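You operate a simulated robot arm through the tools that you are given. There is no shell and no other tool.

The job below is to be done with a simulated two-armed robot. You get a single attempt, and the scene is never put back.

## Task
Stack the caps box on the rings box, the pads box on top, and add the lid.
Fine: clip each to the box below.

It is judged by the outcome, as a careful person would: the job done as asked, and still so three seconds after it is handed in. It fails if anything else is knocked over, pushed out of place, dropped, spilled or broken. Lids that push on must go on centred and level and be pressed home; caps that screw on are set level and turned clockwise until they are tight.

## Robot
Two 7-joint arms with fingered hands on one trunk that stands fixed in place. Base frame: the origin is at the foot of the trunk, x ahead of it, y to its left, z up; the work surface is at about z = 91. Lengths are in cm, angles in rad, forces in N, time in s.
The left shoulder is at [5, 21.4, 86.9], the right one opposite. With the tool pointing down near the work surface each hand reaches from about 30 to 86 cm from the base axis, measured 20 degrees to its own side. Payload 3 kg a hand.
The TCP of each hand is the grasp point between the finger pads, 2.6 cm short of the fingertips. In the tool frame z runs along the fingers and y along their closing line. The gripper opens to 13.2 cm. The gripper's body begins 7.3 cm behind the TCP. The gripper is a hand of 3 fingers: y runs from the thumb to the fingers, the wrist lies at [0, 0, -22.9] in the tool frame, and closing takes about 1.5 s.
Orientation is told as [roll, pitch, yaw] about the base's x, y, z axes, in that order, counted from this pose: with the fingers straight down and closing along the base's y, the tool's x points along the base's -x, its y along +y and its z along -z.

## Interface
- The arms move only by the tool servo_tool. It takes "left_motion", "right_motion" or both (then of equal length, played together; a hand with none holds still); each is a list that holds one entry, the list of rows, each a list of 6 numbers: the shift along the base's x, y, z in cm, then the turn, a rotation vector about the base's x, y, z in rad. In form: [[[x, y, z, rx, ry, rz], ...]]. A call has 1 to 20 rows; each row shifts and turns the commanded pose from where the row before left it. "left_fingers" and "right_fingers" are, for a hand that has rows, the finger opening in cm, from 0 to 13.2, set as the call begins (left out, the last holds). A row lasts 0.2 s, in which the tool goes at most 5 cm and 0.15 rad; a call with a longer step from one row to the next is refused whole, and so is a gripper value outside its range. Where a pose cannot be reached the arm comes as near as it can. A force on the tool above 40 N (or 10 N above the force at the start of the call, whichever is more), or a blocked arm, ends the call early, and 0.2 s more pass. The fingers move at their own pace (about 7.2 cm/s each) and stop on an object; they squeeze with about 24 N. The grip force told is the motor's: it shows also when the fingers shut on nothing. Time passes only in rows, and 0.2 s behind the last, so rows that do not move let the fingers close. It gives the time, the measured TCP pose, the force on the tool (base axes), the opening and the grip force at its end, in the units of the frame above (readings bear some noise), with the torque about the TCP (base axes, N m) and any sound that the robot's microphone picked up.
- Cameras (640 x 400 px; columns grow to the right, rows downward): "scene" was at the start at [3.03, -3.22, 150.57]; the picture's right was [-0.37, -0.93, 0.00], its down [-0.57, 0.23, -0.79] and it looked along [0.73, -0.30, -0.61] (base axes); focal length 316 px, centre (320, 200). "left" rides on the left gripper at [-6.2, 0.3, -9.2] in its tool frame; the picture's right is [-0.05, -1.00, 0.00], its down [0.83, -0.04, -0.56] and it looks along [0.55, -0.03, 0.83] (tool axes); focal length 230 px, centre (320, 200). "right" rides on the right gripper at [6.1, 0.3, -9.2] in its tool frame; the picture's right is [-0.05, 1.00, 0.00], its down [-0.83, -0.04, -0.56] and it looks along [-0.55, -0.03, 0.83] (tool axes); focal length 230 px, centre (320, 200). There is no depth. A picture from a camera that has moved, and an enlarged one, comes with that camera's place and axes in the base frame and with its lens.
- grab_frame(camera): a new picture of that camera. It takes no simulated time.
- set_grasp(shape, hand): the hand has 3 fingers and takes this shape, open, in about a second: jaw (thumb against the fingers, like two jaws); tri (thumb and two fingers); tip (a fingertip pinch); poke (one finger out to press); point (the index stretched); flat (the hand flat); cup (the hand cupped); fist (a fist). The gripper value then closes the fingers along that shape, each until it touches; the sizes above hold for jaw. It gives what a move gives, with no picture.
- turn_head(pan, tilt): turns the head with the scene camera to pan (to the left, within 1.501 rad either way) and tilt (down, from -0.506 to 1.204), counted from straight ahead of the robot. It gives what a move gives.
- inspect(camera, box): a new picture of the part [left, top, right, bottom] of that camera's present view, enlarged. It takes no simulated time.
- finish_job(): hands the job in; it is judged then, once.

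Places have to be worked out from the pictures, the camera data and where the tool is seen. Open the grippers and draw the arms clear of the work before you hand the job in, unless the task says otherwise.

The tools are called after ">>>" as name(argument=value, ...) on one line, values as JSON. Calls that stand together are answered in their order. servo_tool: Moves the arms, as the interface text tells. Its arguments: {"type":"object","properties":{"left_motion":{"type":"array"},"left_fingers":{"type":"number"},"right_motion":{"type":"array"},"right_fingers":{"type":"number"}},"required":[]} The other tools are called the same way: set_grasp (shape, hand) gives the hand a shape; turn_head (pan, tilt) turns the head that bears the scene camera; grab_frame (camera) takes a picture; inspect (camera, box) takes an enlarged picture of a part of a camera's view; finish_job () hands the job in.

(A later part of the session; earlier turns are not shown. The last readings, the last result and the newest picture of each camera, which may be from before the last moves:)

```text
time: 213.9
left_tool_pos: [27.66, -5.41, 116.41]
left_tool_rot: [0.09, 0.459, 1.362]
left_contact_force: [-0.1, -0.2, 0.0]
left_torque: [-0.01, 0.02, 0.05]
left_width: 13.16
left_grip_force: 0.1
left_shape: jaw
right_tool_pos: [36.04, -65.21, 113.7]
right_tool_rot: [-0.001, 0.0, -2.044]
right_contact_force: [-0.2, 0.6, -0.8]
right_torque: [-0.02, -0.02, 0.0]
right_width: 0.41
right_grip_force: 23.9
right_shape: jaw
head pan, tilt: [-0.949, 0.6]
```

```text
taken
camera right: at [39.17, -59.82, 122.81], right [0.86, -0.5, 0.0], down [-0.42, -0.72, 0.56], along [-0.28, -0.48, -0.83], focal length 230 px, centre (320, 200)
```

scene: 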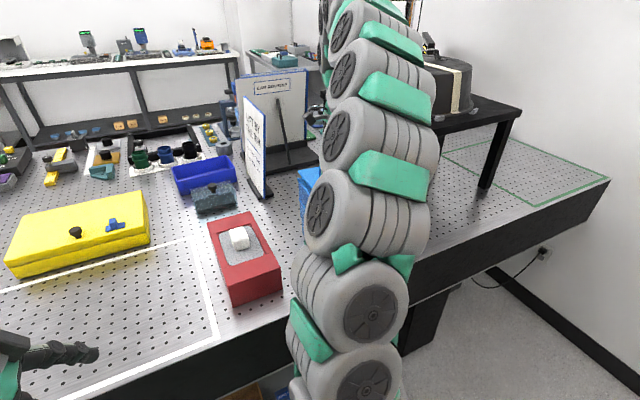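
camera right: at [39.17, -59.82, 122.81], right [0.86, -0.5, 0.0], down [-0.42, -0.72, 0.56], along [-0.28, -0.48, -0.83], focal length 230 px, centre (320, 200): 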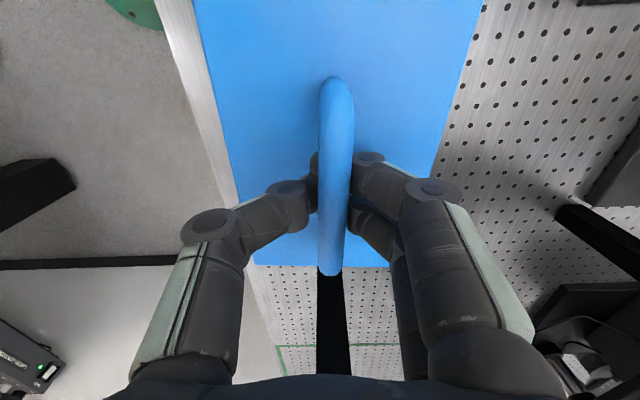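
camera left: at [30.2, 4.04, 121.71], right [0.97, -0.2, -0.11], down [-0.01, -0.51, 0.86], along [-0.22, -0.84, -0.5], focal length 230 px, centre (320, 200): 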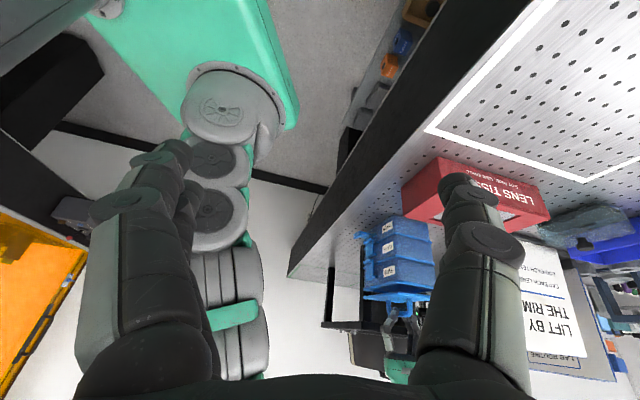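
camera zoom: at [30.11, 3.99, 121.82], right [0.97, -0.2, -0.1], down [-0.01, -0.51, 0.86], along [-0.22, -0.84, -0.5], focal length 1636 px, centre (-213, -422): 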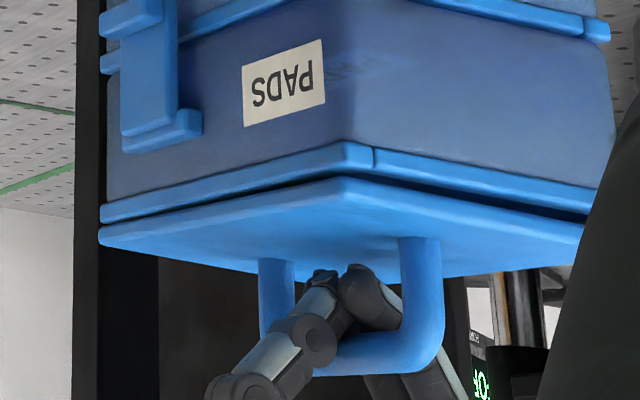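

>>> servo_tool(right_motion=[[[0, 0, -0.15, 0, 0, 0], [0, 0, -0.15, 0, 0, 0], [0, 0, 0, 0, 0, 0]]])

>>> inspect(camera="left", box=[350, 265, 440, 310])

>>> inspect(camera="left", box=[390, 275, 430, 305])

```text
time: 214.7
left_tool_pos: [27.69, -5.42, 116.37]
left_tool_rot: [0.09, 0.459, 1.362]
left_contact_force: [1.2, -0.1, -0.6]
left_torque: [-0.01, -0.03, 0.04]
left_width: 13.21
left_grip_force: 0.1
left_shape: jaw
right_tool_pos: [35.99, -65.18, 113.31]
right_tool_rot: [-0.001, 0.0, -2.046]
right_contact_force: [0.0, 0.1, 0.4]
right_torque: [0.01, -0.01, 0.0]
right_width: 0.39
right_grip_force: 23.7
right_shape: jaw
head pan, tilt: [-0.949, 0.6]
```

```text
7.11 times, centred on (395, 288) of left
camera zoom: at [30.11, 3.99, 121.82], right [0.97, -0.2, -0.1], down [-0.01, -0.51, 0.86], along [-0.22, -0.84, -0.5], focal length 1636 px, centre (-213, -422)
```

zoom: 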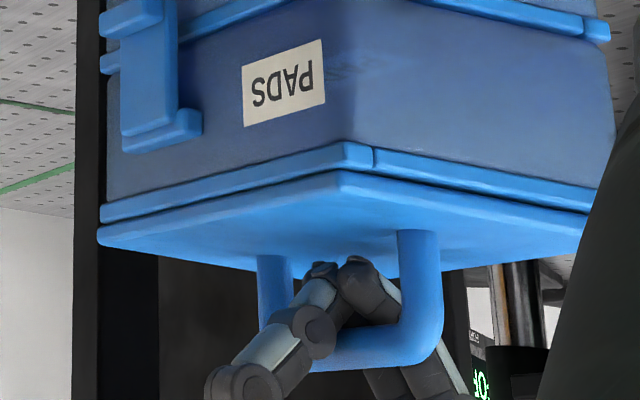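

```text
13.33 times, centred on (410, 290) of left
camera zoom: at [30.11, 3.99, 121.82], right [0.97, -0.2, -0.1], down [-0.01, -0.51, 0.86], along [-0.22, -0.84, -0.5], focal length 3068 px, centre (-880, -1000)
```

zoom: 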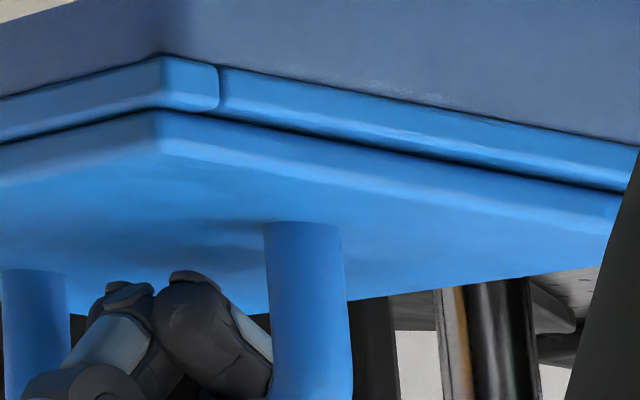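

The lid rests on the rim, nearly flush and within about 1 mm of centre. I open the fingers to let go.

>>> servo_tool(right_motion=[[[0, 0, 0, 0, 0, 0], [0, 0, 0, 0, 0, 0], [0, 0, 0, 0, 0, 0], [0, 0, 0, 0, 0, 0]]], right_fingers=5)

>>> inspect(camera="left", box=[350, 265, 440, 310])

>>> grab_frame(camera="right")

```text
time: 215.7
left_tool_pos: [27.57, -5.43, 116.31]
left_tool_rot: [0.09, 0.46, 1.362]
left_contact_force: [0.5, 0.7, 0.1]
left_torque: [-0.06, 0.02, 0.04]
left_width: 13.21
left_grip_force: 0.0
left_shape: jaw
right_tool_pos: [36.04, -65.26, 113.3]
right_tool_rot: [-0.002, -0.001, -2.044]
right_contact_force: [0.5, 0.2, -0.2]
right_torque: [0.04, -0.01, -0.01]
right_width: 4.94
right_grip_force: 0.0
right_shape: jaw
head pan, tilt: [-0.949, 0.6]
```

```text
7.11 times, centred on (395, 288) of left
camera zoom: at [30.11, 3.99, 121.82], right [0.97, -0.2, -0.1], down [-0.01, -0.51, 0.86], along [-0.22, -0.84, -0.5], focal length 1636 px, centre (-213, -422)
```

zoom: 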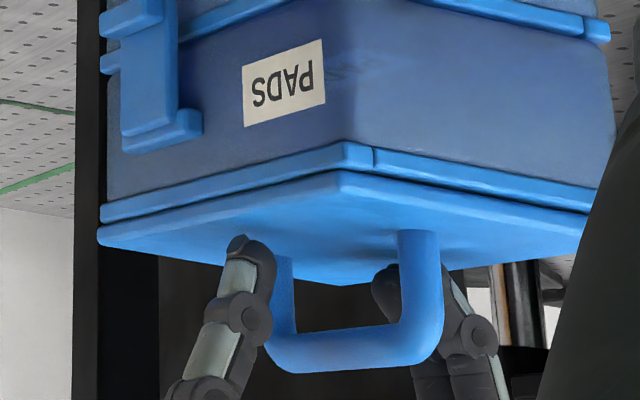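

```text
taken
camera right: at [39.17, -59.84, 122.51], right [0.86, -0.5, 0.0], down [-0.42, -0.72, 0.56], along [-0.28, -0.48, -0.83], focal length 230 px, centre (320, 200)
```

right: 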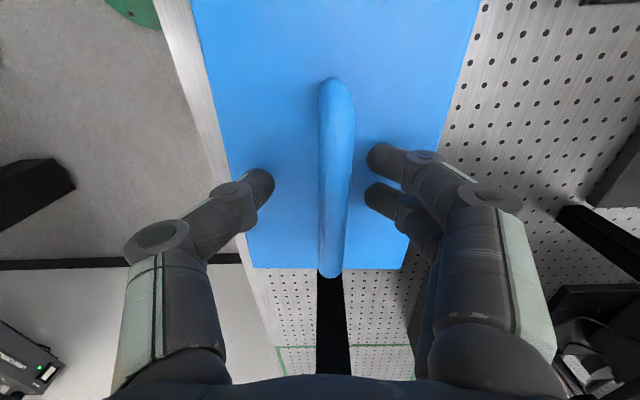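

The lid stays. I raise the hand clear and examine the lid from above.

>>> servo_tool(right_motion=[[[0, 0, 0.6, 0, 0, 0], [0, 0, 1, 0, 0, 0], [0, 0, 1, 0, 0, 0], [0, 0, 1.5, 0, 0, 0], [0, 0, 1.5, 0, 0, 0], [0, 0, 1.5, 0, 0, 0], [0, 0, 0, 0, 0, 0]]])

>>> grab_frame(camera="right")

>>> inspect(camera="right", box=[190, 0, 450, 270])

>>> inspect(camera="left", box=[345, 210, 445, 310])

```text
time: 217.3
left_tool_pos: [27.77, -5.47, 116.46]
left_tool_rot: [0.089, 0.46, 1.36]
left_contact_force: [-0.9, -0.1, -0.4]
left_torque: [-0.02, 0.0, -0.04]
left_width: 13.19
left_grip_force: 0.1
left_shape: jaw
right_tool_pos: [36.08, -65.3, 120.45]
right_tool_rot: [-0.002, 0.0, -2.044]
right_contact_force: [0.2, -0.3, 0.7]
right_torque: [0.02, -0.01, 0.03]
right_width: 4.97
right_grip_force: 0.0
right_shape: jaw
head pan, tilt: [-0.949, 0.6]
```

```text
taken
camera right: at [39.19, -59.84, 129.6], right [0.86, -0.5, 0.0], down [-0.42, -0.72, 0.56], along [-0.28, -0.48, -0.83], focal length 230 px, centre (320, 200)
```

right: 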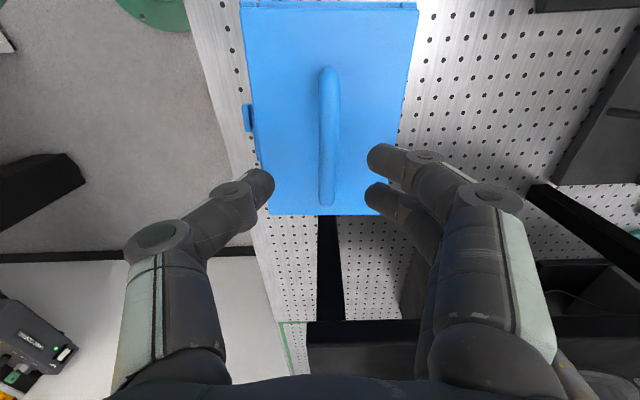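

```text
1.48 times, centred on (320, 135) of right
camera zoom: at [39.19, -59.84, 129.6], right [0.86, -0.5, 0.0], down [-0.42, -0.72, 0.56], along [-0.28, -0.48, -0.83], focal length 341 px, centre (320, 296)
```

zoom: 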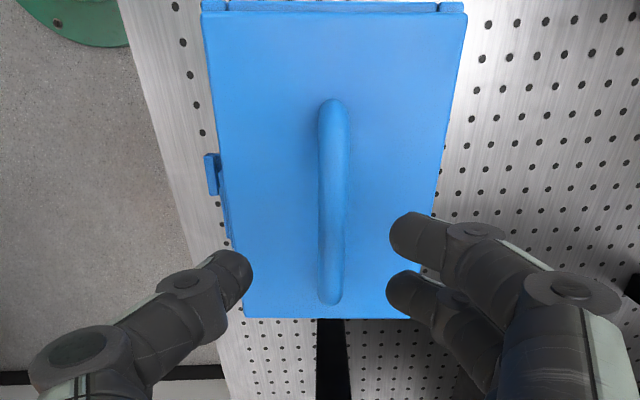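

```text
4.00 times, centred on (395, 260) of left
camera zoom: at [30.11, 3.99, 121.81], right [0.97, -0.2, -0.1], down [-0.01, -0.51, 0.86], along [-0.22, -0.84, -0.5], focal length 920 px, centre (20, -40)
```

zoom: 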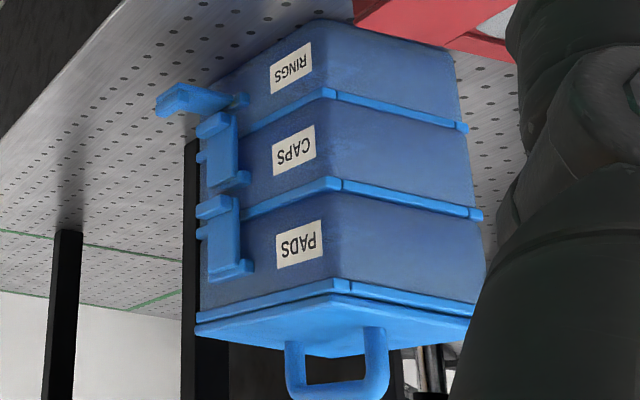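

From above, the pads rim shows about 0.5 cm beyond the lid's left edge: the lid sits too far right. I zoom on the seams.

>>> inspect(camera="left", box=[355, 280, 395, 305])

>>> inspect(camera="left", box=[390, 275, 430, 300])

>>> inspect(camera="right", box=[235, 0, 325, 30])

>>> inspect(camera="right", box=[330, 0, 430, 30])

```text
16.00 times, centred on (375, 292) of left
camera zoom: at [30.11, 3.99, 121.81], right [0.97, -0.2, -0.1], down [-0.01, -0.51, 0.86], along [-0.22, -0.84, -0.5], focal length 3681 px, centre (-560, -1280)
```

zoom: 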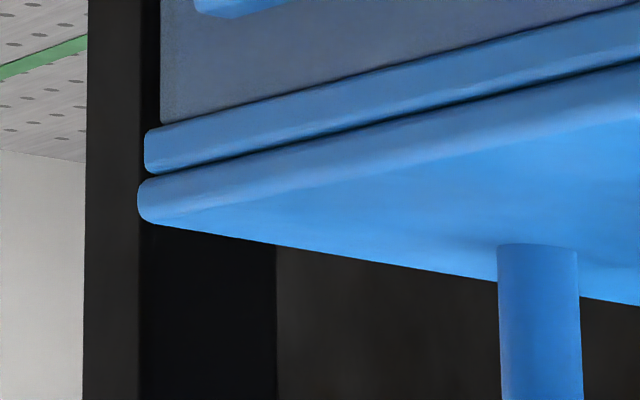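

```text
16.00 times, centred on (410, 288) of left
camera zoom: at [30.11, 3.99, 121.81], right [0.97, -0.2, -0.1], down [-0.01, -0.51, 0.86], along [-0.22, -0.84, -0.5], focal length 3681 px, centre (-1120, -1200)
```

zoom: 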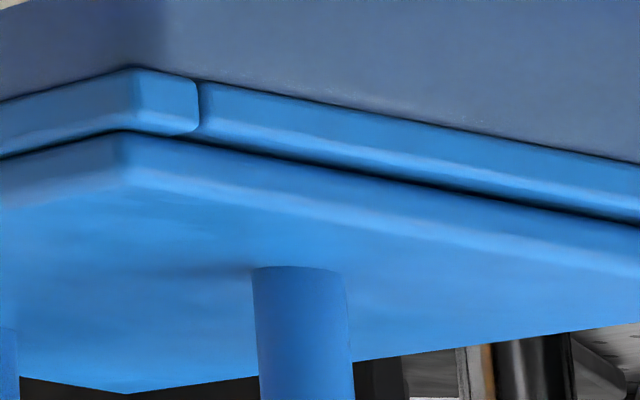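

```text
7.11 times, centred on (280, 15) of right
camera zoom: at [39.19, -59.84, 129.6], right [0.86, -0.5, 0.0], down [-0.42, -0.72, 0.56], along [-0.28, -0.48, -0.83], focal length 1636 px, centre (604, 1516)
```

zoom: 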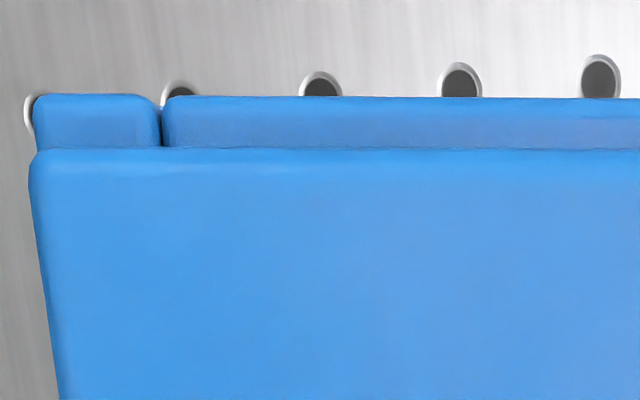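

```text
6.40 times, centred on (380, 15) of right
camera zoom: at [39.19, -59.84, 129.6], right [0.86, -0.5, 0.0], down [-0.42, -0.72, 0.56], along [-0.28, -0.48, -0.83], focal length 1472 px, centre (-64, 1384)
```

zoom: 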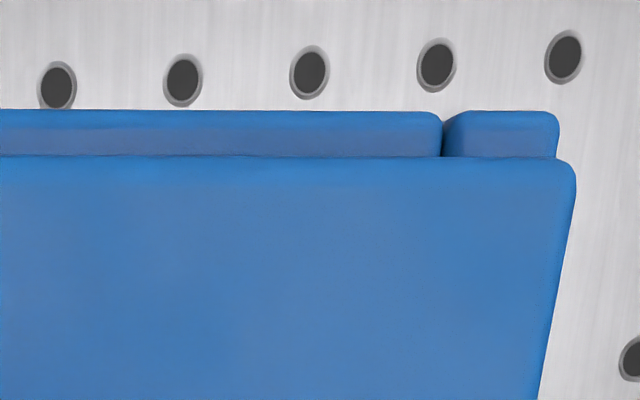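

In depth the lid is centred within 0.5 mm, but it is 0.45 cm too far right. I'll straddle the handle lengthwise, centred over the box, so closing on both legs slides the lid to centre. I turn the hand and open fully above it.

>>> servo_tool(right_motion=[[[0, 0, 1, 0, 0, 0.1385], [0.07, 0, 0.5, 0, 0, 0.1385], [0.07, 0, 0, 0, 0, 0.1385], [0.07, 0, 0, 0, 0, 0.1385], [0.07, 0, 0, 0, 0, 0.1385], [0.07, 0, 0, 0, 0, 0.1385], [0.08, 0, 0, 0, 0, 0.1385], [0.08, 0.01, 0, 0, 0, 0.1385], [0.08, 0.01, 0, 0, 0, 0.1385], [0.08, 0.01, 0, 0, 0, 0.1385], [0.08, 0.01, 0, 0, 0, 0.1385], [0, 0, 0, 0, 0, 0], [0, 0, 0, 0, 0, 0]]], right_fingers=13.2)

>>> grab_frame(camera="right")

>>> inspect(camera="right", box=[180, 60, 460, 240])

```text
time: 220.1
left_tool_pos: [27.59, -5.43, 116.32]
left_tool_rot: [0.09, 0.459, 1.361]
left_contact_force: [-0.2, 0.0, 0.6]
left_torque: [0.0, -0.01, -0.02]
left_width: 13.21
left_grip_force: 0.1
left_shape: jaw
right_tool_pos: [36.85, -65.23, 121.96]
right_tool_rot: [-0.003, -0.002, -0.52]
right_contact_force: [0.1, -0.1, 0.0]
right_torque: [0.02, 0.01, -0.01]
right_width: 13.18
right_grip_force: 0.2
right_shape: jaw
head pan, tilt: [-0.949, 0.6]
```

```text
taken
camera right: at [31.63, -61.76, 131.1], right [0.54, 0.84, 0.0], down [0.7, -0.45, 0.56], along [0.47, -0.3, -0.83], focal length 230 px, centre (320, 200)
```

right: 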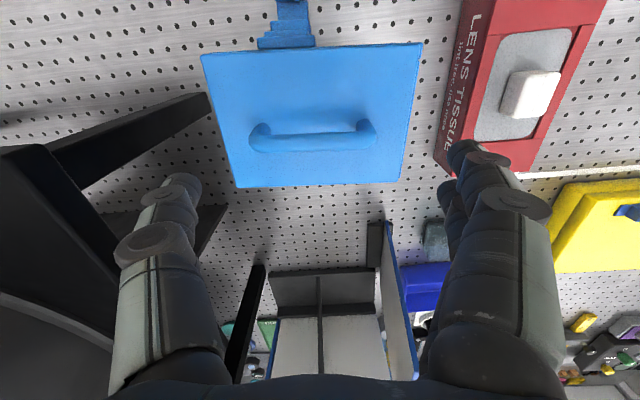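

```text
2.22 times, centred on (320, 150) of right
camera zoom: at [31.63, -61.76, 131.1], right [0.54, 0.84, 0.0], down [0.7, -0.45, 0.56], along [0.47, -0.3, -0.83], focal length 511 px, centre (320, 311)
```

zoom: 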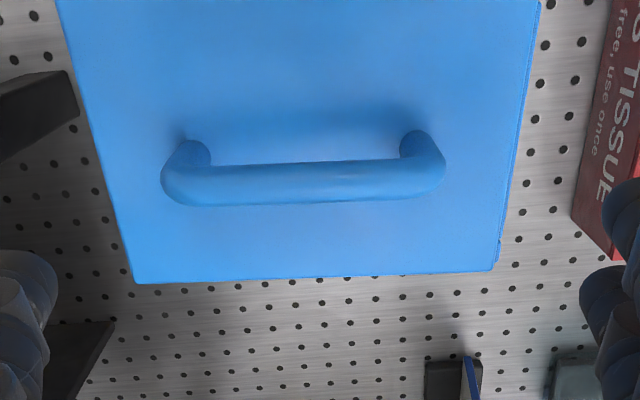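

The handle is about 0.5 cm to the right of my centre, as expected. I descend so the fingers flank both handle legs just above the lid.

>>> servo_tool(right_motion=[[[0, 0, -1.5, 0, 0, 0], [0, 0, -1.5, 0, 0, 0], [0, 0, -1.5, 0, 0, 0], [0, 0, -1.2, 0, 0, 0], [0, 0, -1, 0, 0, 0], [0, 0, -0.8, 0, 0, 0], [0, 0, -0.7, 0, 0, 0], [0, 0, 0, 0, 0, 0]]])

>>> inspect(camera="left", box=[340, 250, 440, 330])

>>> grab_frame(camera="right")

```text
time: 221.9
left_tool_pos: [27.59, -5.45, 116.33]
left_tool_rot: [0.09, 0.458, 1.36]
left_contact_force: [-0.8, 0.4, 1.2]
left_torque: [-0.03, -0.04, 0.01]
left_width: 13.18
left_grip_force: 0.1
left_shape: jaw
right_tool_pos: [36.74, -65.19, 113.71]
right_tool_rot: [-0.002, 0.001, -0.523]
right_contact_force: [0.4, 0.5, 0.6]
right_torque: [0.02, 0.01, 0.02]
right_width: 13.19
right_grip_force: 0.0
right_shape: jaw
head pan, tilt: [-0.949, 0.6]
```

```text
5.00 times, centred on (390, 290) of left
camera zoom: at [30.11, 3.99, 121.82], right [0.97, -0.2, -0.1], down [-0.01, -0.51, 0.86], along [-0.22, -0.84, -0.5], focal length 1150 px, centre (-30, -250)
```

zoom: 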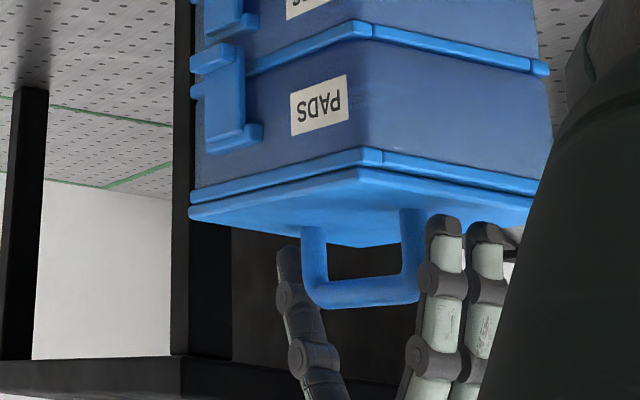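

```text
taken
camera right: at [31.63, -61.73, 122.87], right [0.54, 0.84, 0.0], down [0.7, -0.45, 0.56], along [0.47, -0.3, -0.83], focal length 230 px, centre (320, 200)
```

right: 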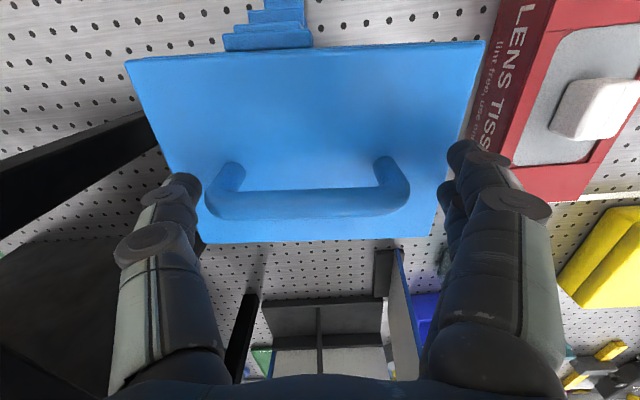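

Both legs are flanked. I close the jaw on the handle lengthwise.

>>> servo_tool(right_motion=[[[0, 0, 0, 0, 0, 0], [0, 0, 0, 0, 0, 0], [0, 0, 0, 0, 0, 0], [0, 0, 0, 0, 0, 0], [0, 0, 0, 0, 0, 0], [0, 0, 0, 0, 0, 0]]], right_fingers=8.5)

>>> grab_frame(camera="right")

>>> inspect(camera="left", box=[340, 250, 440, 330])

>>> inspect(camera="right", box=[400, 20, 500, 120])

```text
time: 223.3
left_tool_pos: [27.68, -5.38, 116.23]
left_tool_rot: [0.089, 0.458, 1.361]
left_contact_force: [-0.2, -0.1, 0.3]
left_torque: [-0.02, 0.0, 0.02]
left_width: 13.2
left_grip_force: 0.1
left_shape: jaw
right_tool_pos: [36.79, -65.23, 113.73]
right_tool_rot: [-0.002, -0.001, -0.522]
right_contact_force: [-0.1, 0.0, 0.1]
right_torque: [0.03, 0.01, 0.01]
right_width: 8.94
right_grip_force: 24.2
right_shape: jaw
head pan, tilt: [-0.949, 0.6]
```

```text
taken
camera right: at [31.64, -61.73, 122.87], right [0.54, 0.84, 0.0], down [0.7, -0.45, 0.56], along [0.47, -0.3, -0.83], focal length 230 px, centre (320, 200)
```

right: 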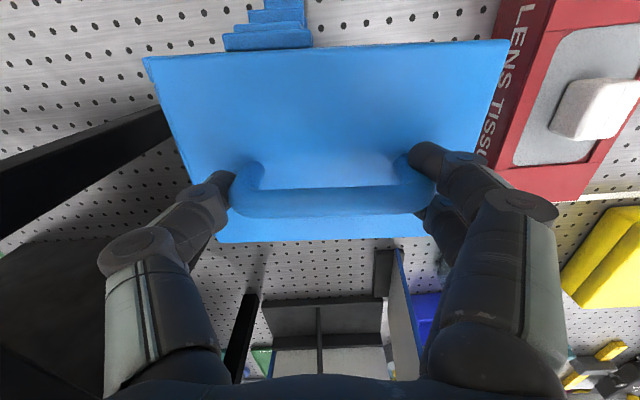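

```text
5.00 times, centred on (390, 290) of left
camera zoom: at [30.11, 3.99, 121.82], right [0.97, -0.2, -0.1], down [-0.01, -0.51, 0.86], along [-0.22, -0.84, -0.5], focal length 1150 px, centre (-30, -250)
```

zoom: 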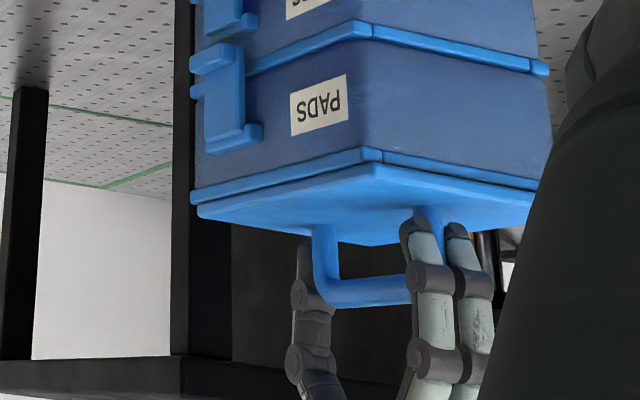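

```text
4.00 times, centred on (450, 70) of right
camera zoom: at [31.64, -61.73, 122.87], right [0.54, 0.84, 0.0], down [0.7, -0.45, 0.56], along [0.47, -0.3, -0.83], focal length 920 px, centre (-200, 720)
```

zoom: 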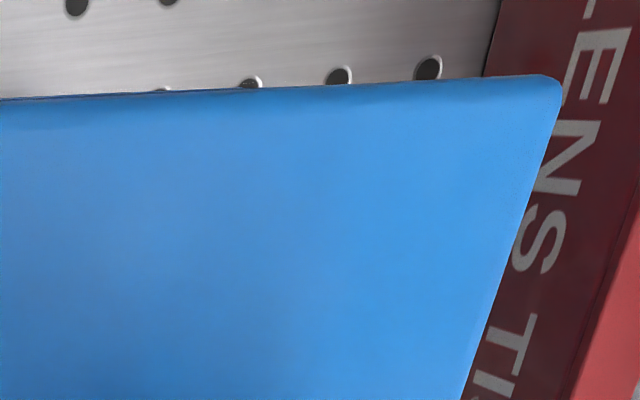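

The jaw pulled the lid too far left (about 0.6 cm) but now holds it firmly. I lift it a few millimetres, shift it 0.6 cm back to the right, and compare edges.

>>> servo_tool(right_motion=[[[0, 0, 0.3, 0, 0, 0], [-0.15, -0.26, 0, 0, 0, 0], [-0.15, -0.26, 0, 0, 0, 0], [0, 0, 0, 0, 0, 0], [0, 0, 0, 0, 0, 0]]])

>>> grab_frame(camera="right")

>>> inspect(camera="left", box=[350, 265, 440, 310])

>>> inspect(camera="right", box=[120, 20, 520, 120])

```text
time: 224.5
left_tool_pos: [27.57, -5.39, 116.36]
left_tool_rot: [0.088, 0.459, 1.362]
left_contact_force: [-0.2, 0.3, 0.1]
left_torque: [0.04, -0.03, -0.02]
left_width: 13.17
left_grip_force: 0.0
left_shape: jaw
right_tool_pos: [36.46, -65.8, 114.0]
right_tool_rot: [-0.004, 0.001, -0.521]
right_contact_force: [-0.7, 0.0, -1.4]
right_torque: [0.0, -0.02, -0.01]
right_width: 8.95
right_grip_force: 23.8
right_shape: jaw
head pan, tilt: [-0.949, 0.6]
```

```text
taken
camera right: at [31.34, -62.27, 123.18], right [0.54, 0.84, 0.0], down [0.7, -0.45, 0.56], along [0.47, -0.3, -0.83], focal length 230 px, centre (320, 200)
```

right: 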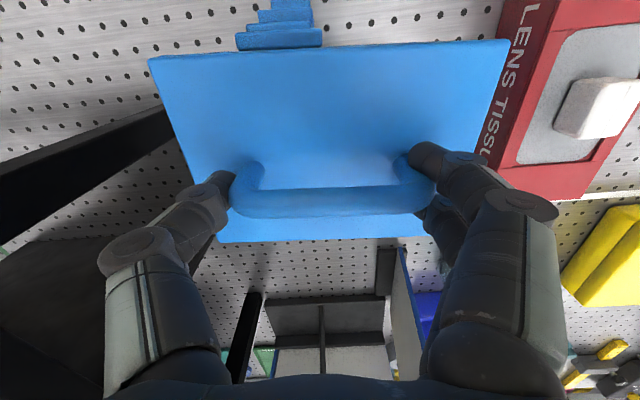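

```text
7.11 times, centred on (395, 288) of left
camera zoom: at [30.11, 3.99, 121.82], right [0.97, -0.2, -0.1], down [-0.01, -0.51, 0.86], along [-0.22, -0.84, -0.5], focal length 1636 px, centre (-213, -422)
```

zoom: 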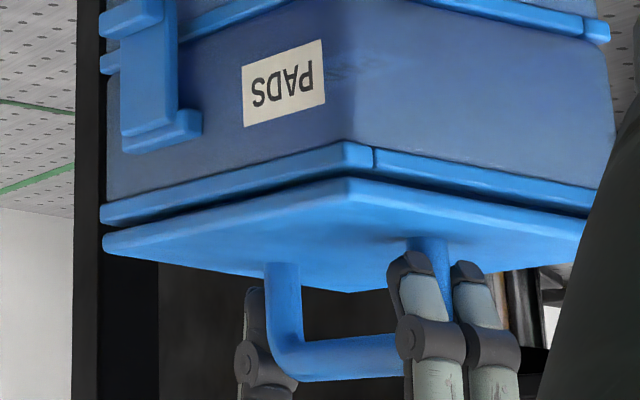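

```text
1.60 times, centred on (320, 70) of right
camera zoom: at [31.34, -62.27, 123.18], right [0.54, 0.84, 0.0], down [0.7, -0.45, 0.56], along [0.47, -0.3, -0.83], focal length 368 px, centre (320, 408)
```

zoom: 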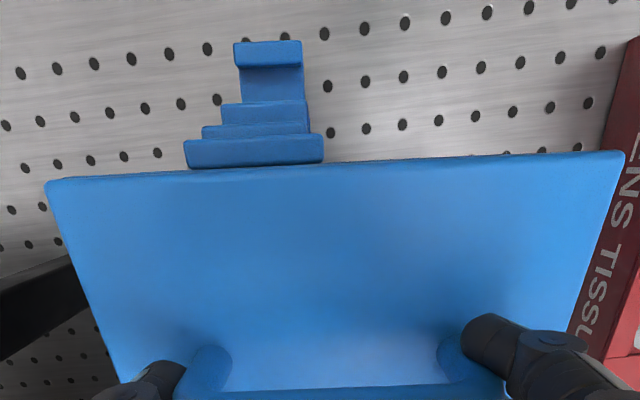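

Now held firmly and level; offsets are within about 1 mm. I nudge it 1 mm forward and lower it onto the rim.

>>> servo_tool(right_motion=[[[-0.09, 0.05, 0, 0, 0, 0], [0, 0, -0.2, 0, 0, 0], [0, 0, -0.15, 0, 0, 0], [0, 0, 0, 0, 0, 0]]])

>>> inspect(camera="left", box=[355, 280, 395, 305])

>>> inspect(camera="left", box=[390, 275, 430, 300])

>>> inspect(camera="right", box=[120, 20, 320, 80])

>>> inspect(camera="right", box=[320, 20, 520, 80])

```text
time: 225.5
left_tool_pos: [27.66, -5.37, 116.33]
left_tool_rot: [0.089, 0.459, 1.362]
left_contact_force: [-0.1, -0.5, -0.1]
left_torque: [-0.01, 0.01, -0.03]
left_width: 13.16
left_grip_force: 0.0
left_shape: jaw
right_tool_pos: [36.31, -65.74, 113.73]
right_tool_rot: [-0.002, -0.002, -0.521]
right_contact_force: [0.3, 0.6, 0.8]
right_torque: [0.09, -0.03, -0.01]
right_width: 8.95
right_grip_force: 24.0
right_shape: jaw
head pan, tilt: [-0.949, 0.6]
```

```text
16.00 times, centred on (375, 292) of left
camera zoom: at [30.11, 3.99, 121.82], right [0.97, -0.2, -0.1], down [-0.01, -0.51, 0.86], along [-0.22, -0.84, -0.5], focal length 3681 px, centre (-560, -1280)
```

zoom: 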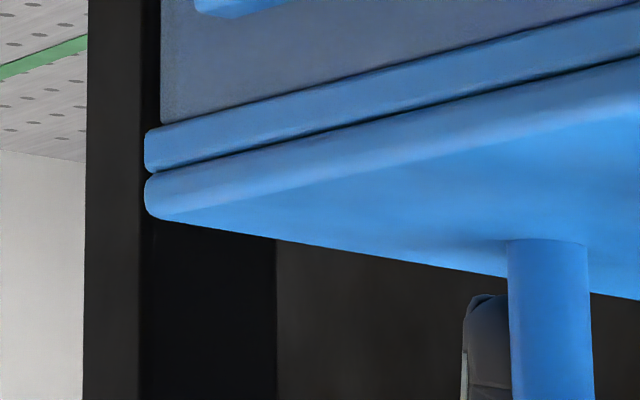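

```text
16.00 times, centred on (410, 288) of left
camera zoom: at [30.11, 3.99, 121.82], right [0.97, -0.2, -0.1], down [-0.01, -0.51, 0.86], along [-0.22, -0.84, -0.5], focal length 3681 px, centre (-1120, -1200)
```

zoom: 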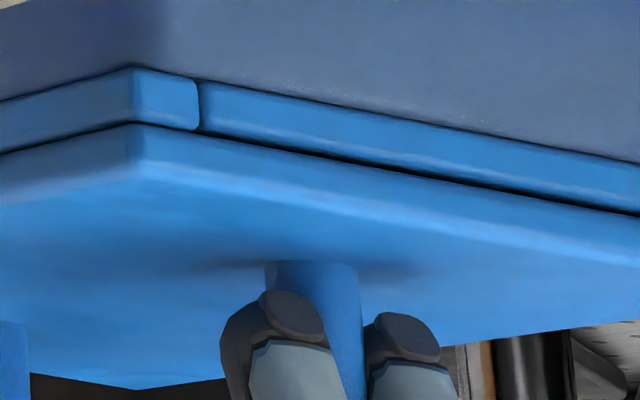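

```text
3.20 times, centred on (220, 50) of right
camera zoom: at [31.22, -62.21, 122.85], right [0.54, 0.84, 0.0], down [0.7, -0.45, 0.56], along [0.47, -0.3, -0.83], focal length 736 px, centre (640, 680)
```

zoom: 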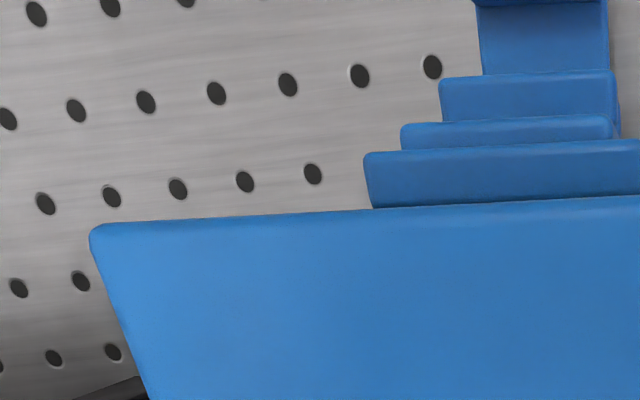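

```text
3.20 times, centred on (420, 50) of right
camera zoom: at [31.22, -62.21, 122.85], right [0.54, 0.84, 0.0], down [0.7, -0.45, 0.56], along [0.47, -0.3, -0.83], focal length 736 px, centre (0, 680)
```

zoom: 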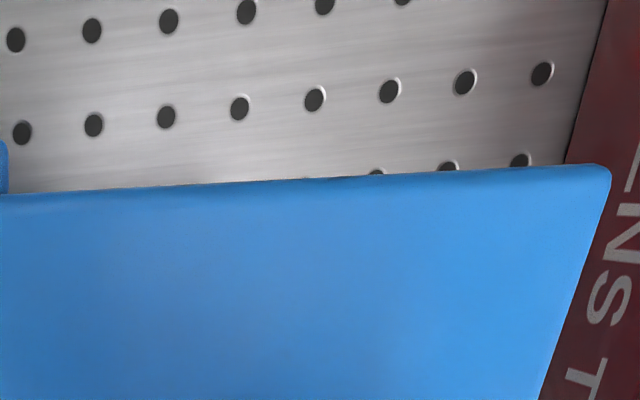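

The lid sits flush and centred within half a millimetre or so. Still holding the handle, I press it down to seat it.

>>> servo_tool(right_motion=[[[0, 0, -0.15, 0, 0, 0], [0, 0, -0.15, 0, 0, 0], [0, 0, 0, 0, 0, 0]]])

>>> inspect(camera="left", box=[350, 270, 430, 310])

```text
time: 226.3
left_tool_pos: [27.7, -5.4, 116.28]
left_tool_rot: [0.09, 0.458, 1.362]
left_contact_force: [0.4, 0.0, 0.3]
left_torque: [0.02, 0.01, 0.01]
left_width: 13.18
left_grip_force: 0.0
left_shape: jaw
right_tool_pos: [36.29, -65.84, 113.49]
right_tool_rot: [-0.004, -0.004, -0.521]
right_contact_force: [-1.2, -2.4, 28.9]
right_torque: [0.1, -0.05, -0.04]
right_width: 8.79
right_grip_force: 24.2
right_shape: jaw
head pan, tilt: [-0.949, 0.6]
```

```text
8.00 times, centred on (390, 290) of left
camera zoom: at [30.09, 4.01, 121.82], right [0.97, -0.2, -0.1], down [-0.01, -0.51, 0.86], along [-0.22, -0.84, -0.5], focal length 1841 px, centre (-240, -520)
```

zoom: 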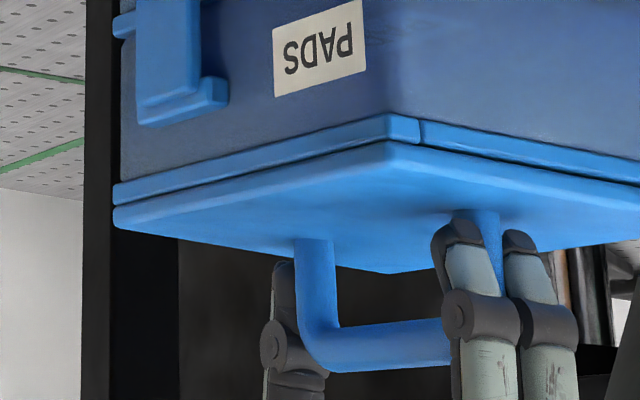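

Pressed with 29 N: the seam is closed all round. I ease off the pressure, then open the fingers and rise.

>>> servo_tool(right_motion=[[[0, 0, 0.15, 0, 0, 0], [0, 0, 0, 0, 0, 0]]])

>>> servo_tool(right_motion=[[[0, 0, 0, 0, 0, 0], [0, 0, 0, 0, 0, 0], [0, 0, 0, 0, 0, 0], [0, 0, 0, 0, 0, 0], [0, 0, 0, 0, 0, 0]]], right_fingers=12.5)

>>> inspect(camera="left", box=[350, 270, 430, 310])

>>> grab_frame(camera="right")

```text
time: 226.9
left_tool_pos: [27.63, -5.39, 116.26]
left_tool_rot: [0.088, 0.459, 1.361]
left_contact_force: [0.6, 0.0, -0.3]
left_torque: [-0.02, 0.03, 0.01]
left_width: 13.2
left_grip_force: 0.1
left_shape: jaw
right_tool_pos: [36.19, -65.66, 113.41]
right_tool_rot: [-0.003, -0.001, -0.522]
right_contact_force: [-1.1, -3.1, 19.0]
right_torque: [0.0, 0.04, -0.05]
right_width: 8.78
right_grip_force: 24.1
right_shape: jaw
head pan, tilt: [-0.949, 0.6]
```

```text
time: 228.1
left_tool_pos: [27.62, -5.37, 116.34]
left_tool_rot: [0.089, 0.458, 1.363]
left_contact_force: [0.5, 0.2, -0.3]
left_torque: [-0.02, 0.0, 0.01]
left_width: 13.22
left_grip_force: 0.1
left_shape: jaw
right_tool_pos: [36.4, -65.74, 113.48]
right_tool_rot: [0.0, 0.001, -0.523]
right_contact_force: [-0.5, 0.0, -0.7]
right_torque: [0.04, 0.02, -0.02]
right_width: 12.47
right_grip_force: 0.1
right_shape: jaw
head pan, tilt: [-0.949, 0.6]
```

```text
8.00 times, centred on (390, 290) of left
camera zoom: at [30.11, 3.99, 121.81], right [0.97, -0.2, -0.1], down [-0.01, -0.51, 0.86], along [-0.22, -0.84, -0.5], focal length 1841 px, centre (-240, -520)
```

zoom: 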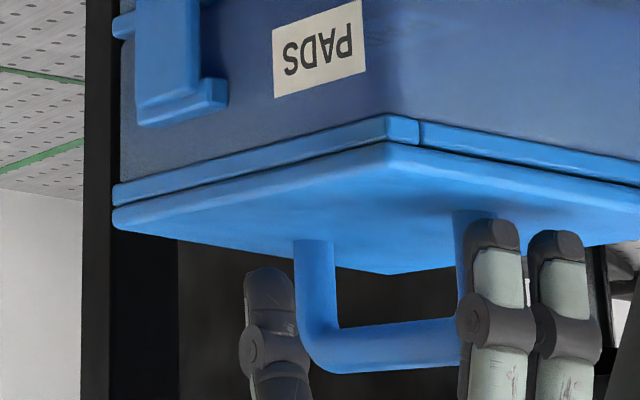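

```text
taken
camera right: at [31.24, -62.23, 122.68], right [0.54, 0.84, 0.0], down [0.7, -0.45, 0.56], along [0.47, -0.3, -0.83], focal length 230 px, centre (320, 200)
```

right: 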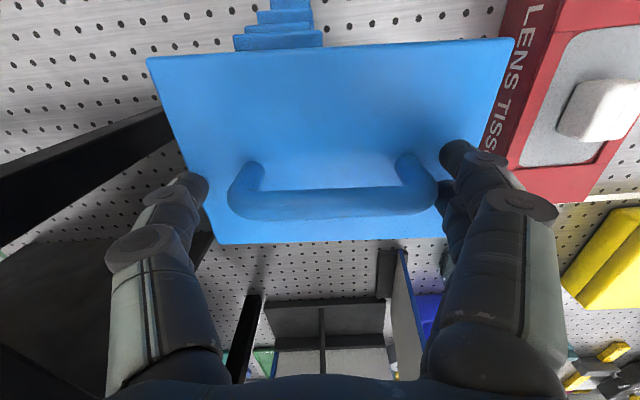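

Released cleanly. I rise and turn the hand back to the earlier viewing orientation to verify centring from above.

>>> servo_tool(right_motion=[[[0, 0, 0.7, 0, 0, 0], [0, 0, 1.2, 0, 0, 0], [0, 0, 1.5, 0, 0, 0], [0, 0, 1.8, 0, 0, 0], [0, 0, 1.8, 0, 0, 0], [0, 0, 0, 0, 0, -0.1425], [0, 0, 0, 0, 0, -0.1425], [0, 0, 0, 0, 0, -0.1425], [0, 0, 0, 0, 0, -0.1425], [0, 0, 0, 0, 0, -0.1425], [0, 0, 0, 0, 0, -0.1425], [0, 0, 0, 0, 0, -0.1425], [0, 0, 0, 0, 0, -0.1425], [0, 0, 0, 0, 0, -0.1425], [0, 0, 0, 0, 0, -0.1425], [0, 0, 0, 0, 0, -0.1425], [0, 0, 0, 0, 0, 0]]])

>>> grab_frame(camera="right")

>>> inspect(camera="right", box=[220, 0, 320, 30])

>>> inspect(camera="right", box=[330, 0, 430, 30])

>>> inspect(camera="left", box=[345, 210, 445, 320])

```text
time: 231.7
left_tool_pos: [27.71, -5.43, 116.39]
left_tool_rot: [0.091, 0.46, 1.361]
left_contact_force: [0.6, -0.3, -0.4]
left_torque: [0.0, 0.02, -0.04]
left_width: 13.17
left_grip_force: 0.1
left_shape: jaw
right_tool_pos: [36.35, -65.64, 120.57]
right_tool_rot: [-0.002, 0.001, -2.09]
right_contact_force: [-0.6, -0.5, -1.0]
right_torque: [-0.01, 0.0, 0.04]
right_width: 12.46
right_grip_force: 0.1
right_shape: jaw
head pan, tilt: [-0.949, 0.6]
```

```text
taken
camera right: at [39.77, -60.44, 129.7], right [0.84, -0.54, 0.0], down [-0.45, -0.7, 0.56], along [-0.3, -0.47, -0.83], focal length 230 px, centre (320, 200)
```

right: 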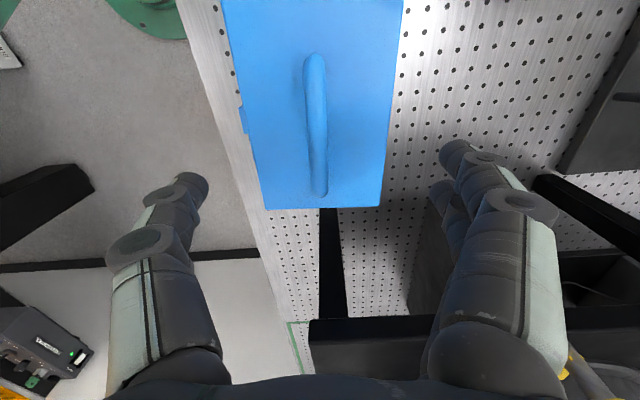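

```text
6.40 times, centred on (270, 15) of right
camera zoom: at [39.77, -60.44, 129.7], right [0.84, -0.54, 0.0], down [-0.45, -0.7, 0.56], along [-0.3, -0.47, -0.83], focal length 1472 px, centre (640, 1384)
```

zoom: 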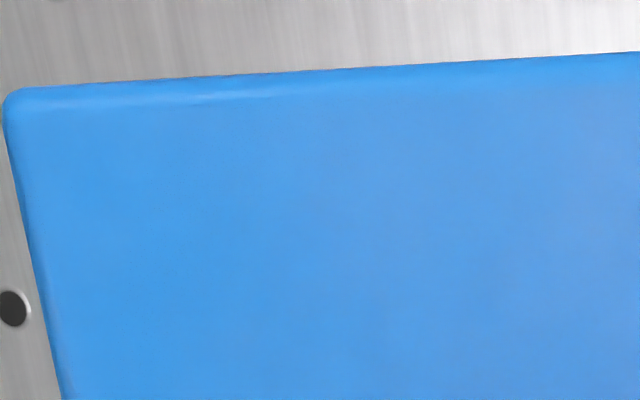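

```text
6.40 times, centred on (380, 15) of right
camera zoom: at [39.77, -60.44, 129.7], right [0.84, -0.54, 0.0], down [-0.45, -0.7, 0.56], along [-0.3, -0.47, -0.83], focal length 1472 px, centre (-64, 1384)
```

zoom: 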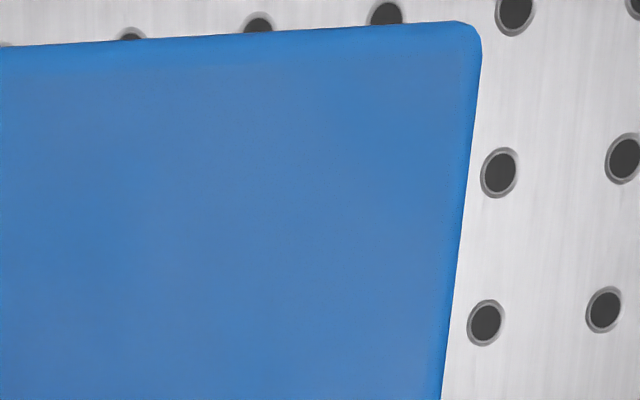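

```text
3.64 times, centred on (395, 265) of left
camera zoom: at [30.11, 3.99, 121.82], right [0.97, -0.2, -0.1], down [-0.01, -0.51, 0.86], along [-0.22, -0.84, -0.5], focal length 837 px, centre (47, -36)
```

zoom: 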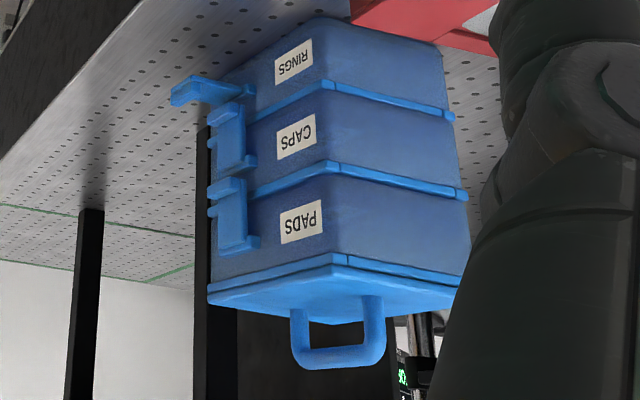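

From above the lid covers the rim evenly. I check the seam once more at high zoom around the corners.

>>> inspect(camera="left", box=[355, 280, 395, 305])

>>> inspect(camera="left", box=[390, 275, 430, 300])

>>> inspect(camera="left", box=[350, 210, 400, 260])

```text
16.00 times, centred on (375, 292) of left
camera zoom: at [30.11, 3.99, 121.82], right [0.97, -0.2, -0.1], down [-0.01, -0.51, 0.86], along [-0.22, -0.84, -0.5], focal length 3681 px, centre (-560, -1280)
```

zoom: 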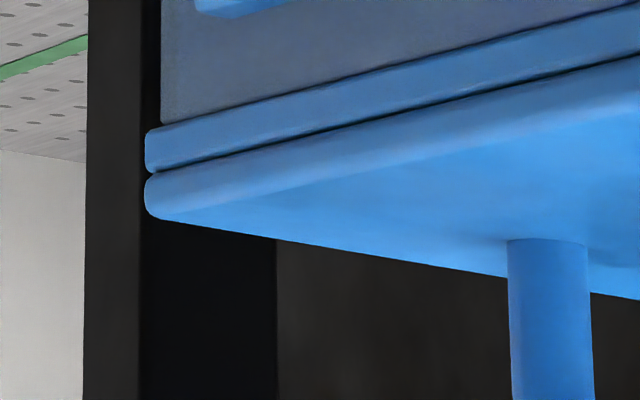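

```text
16.00 times, centred on (410, 288) of left
camera zoom: at [30.11, 3.99, 121.82], right [0.97, -0.2, -0.1], down [-0.01, -0.51, 0.86], along [-0.22, -0.84, -0.5], focal length 3681 px, centre (-1120, -1200)
```

zoom: 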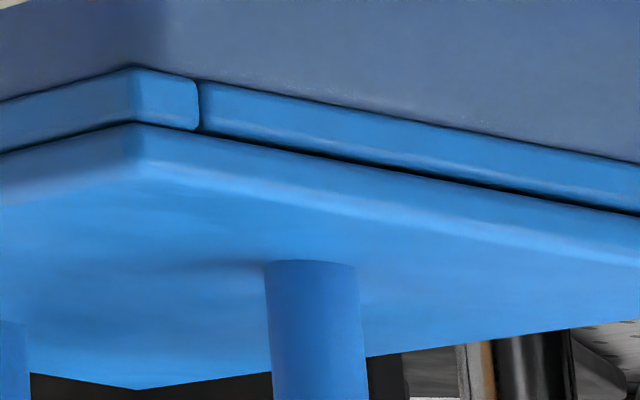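

```text
8.00 times, centred on (375, 235) of left
camera zoom: at [30.11, 3.99, 121.82], right [0.97, -0.2, -0.1], down [-0.01, -0.51, 0.86], along [-0.22, -0.84, -0.5], focal length 1841 px, centre (-120, -80)
```

zoom: 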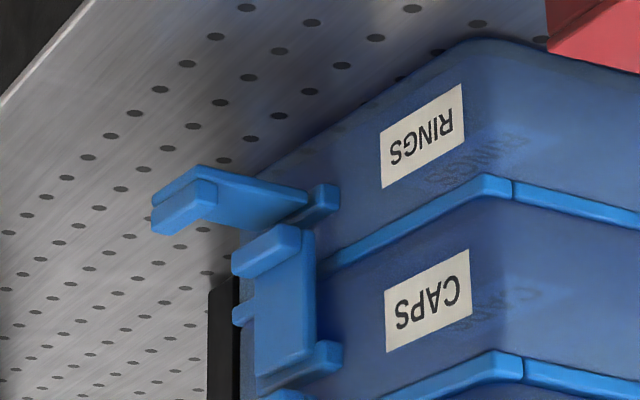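

The seam is tight and even. I compare the two clips at high zoom to make sure both are fully closed.

>>> inspect(camera="left", box=[362, 225, 392, 255])

>>> inspect(camera="left", box=[362, 250, 392, 280])

```text
13.33 times, centred on (377, 240) of left
camera zoom: at [30.11, 3.99, 121.82], right [0.97, -0.2, -0.1], down [-0.01, -0.51, 0.86], along [-0.22, -0.84, -0.5], focal length 3068 px, centre (-440, -333)
```

zoom: 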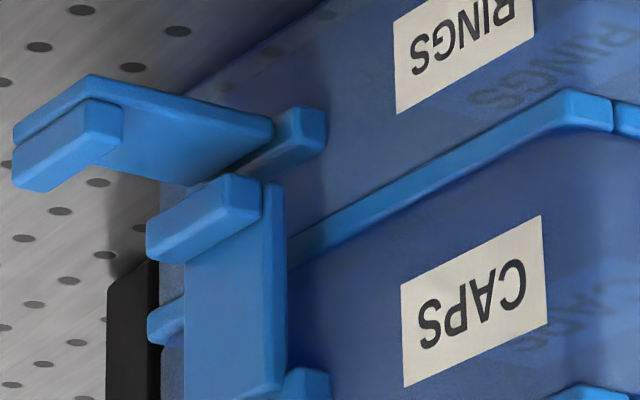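

```text
13.33 times, centred on (377, 265) of left
camera zoom: at [30.11, 3.99, 121.82], right [0.97, -0.2, -0.1], down [-0.01, -0.51, 0.86], along [-0.22, -0.84, -0.5], focal length 3068 px, centre (-440, -667)
```

zoom: 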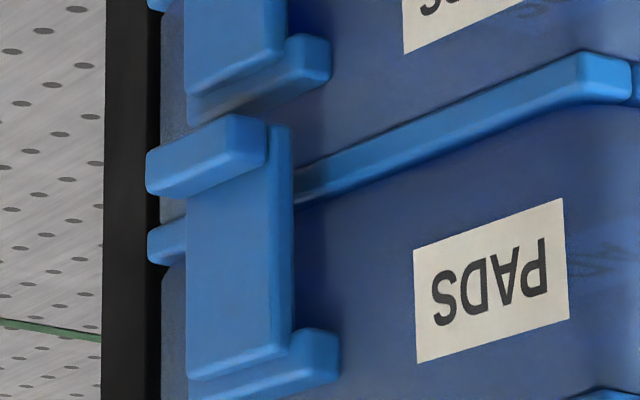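

Both clips are at the same closed angle. The work is done; I draw both arms clear: right hand up and back toward its start, left hand out to the left.

>>> servo_tool(right_motion=[[[0, 0, 1.5, 0, 0, 0], [0, 0, 1.5, 0, 0, 0], [0, 0.5, 1.5, 0, 0, 0], [0, 1.5, 0.5, 0, 0, 0], [0, 2, 0.3, 0, 0, 0], [0, 2, 0.3, 0, 0, 0], [0, 2, 0.3, 0, 0, 0], [0, 2.5, 0.3, 0, 0, 0], [0, 2.5, 0.3, 0, 0, 0], [0, 2.5, 0, 0, 0, 0], [0, 2.5, 0, 0, 0, 0], [0, 2.5, 0, 0, 0, 0], [0, 2, 0, 0, 0, 0], [0, 0, 0, 0, 0, 0]]], right_fingers=13.2, left_motion=[[[0.3, 1, 0.2, 0, 0, 0], [0.5, 2, 0.3, 0, 0, 0], [0.8, 2, 0.3, 0, 0, 0], [0.8, 2.5, 0.3, 0, 0, 0], [0.8, 2.5, 0.3, 0, 0, 0], [0.8, 2.5, 0.3, 0, 0, 0], [0.8, 2.5, 0.3, 0, 0, 0], [0.8, 2.5, 0.3, 0, 0, 0], [0.8, 2.5, 0, 0, 0, 0], [0.8, 2.5, 0, 0, 0, 0], [0.8, 2.5, 0, 0, 0, 0], [0.8, 2.5, 0, 0, 0, 0], [0, 1, 0, 0, 0, 0], [0, 0, 0, 0, 0, 0]]])

>>> grab_frame(camera="scene")

>>> grab_frame(camera="right")

```text
time: 234.7
left_tool_pos: [36.35, 23.16, 118.57]
left_tool_rot: [0.089, 0.456, 1.36]
left_contact_force: [-0.3, 0.3, 0.1]
left_torque: [0.01, 0.0, 0.03]
left_width: 13.19
left_grip_force: 0.0
left_shape: jaw
right_tool_pos: [36.53, -43.66, 124.8]
right_tool_rot: [-0.004, 0.0, -2.086]
right_contact_force: [0.4, 0.5, 0.8]
right_torque: [0.04, 0.0, 0.03]
right_width: 13.19
right_grip_force: 0.0
right_shape: jaw
right hand out of reach, approached as far as the arm can: row 2, 3
head pan, tilt: [-0.949, 0.6]
```

```text
taken
```

scene: 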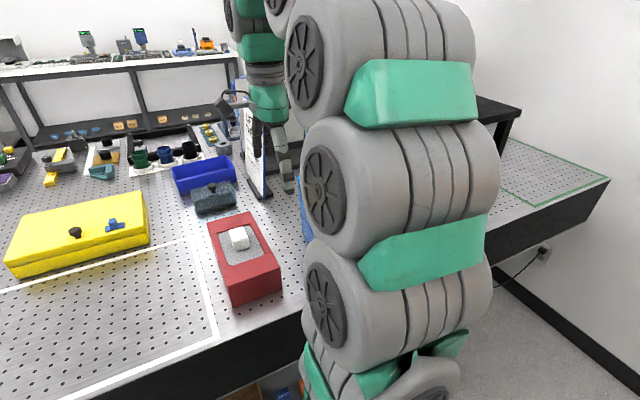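

```text
taken
camera right: at [39.83, -38.4, 133.95], right [0.84, -0.54, 0.0], down [-0.45, -0.7, 0.56], along [-0.3, -0.47, -0.83], focal length 230 px, centre (320, 200)
```

right: 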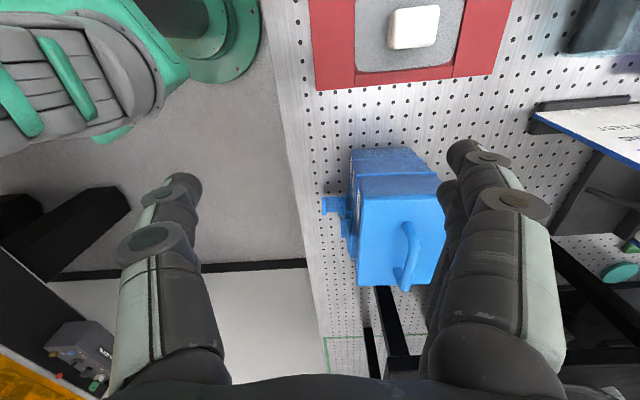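

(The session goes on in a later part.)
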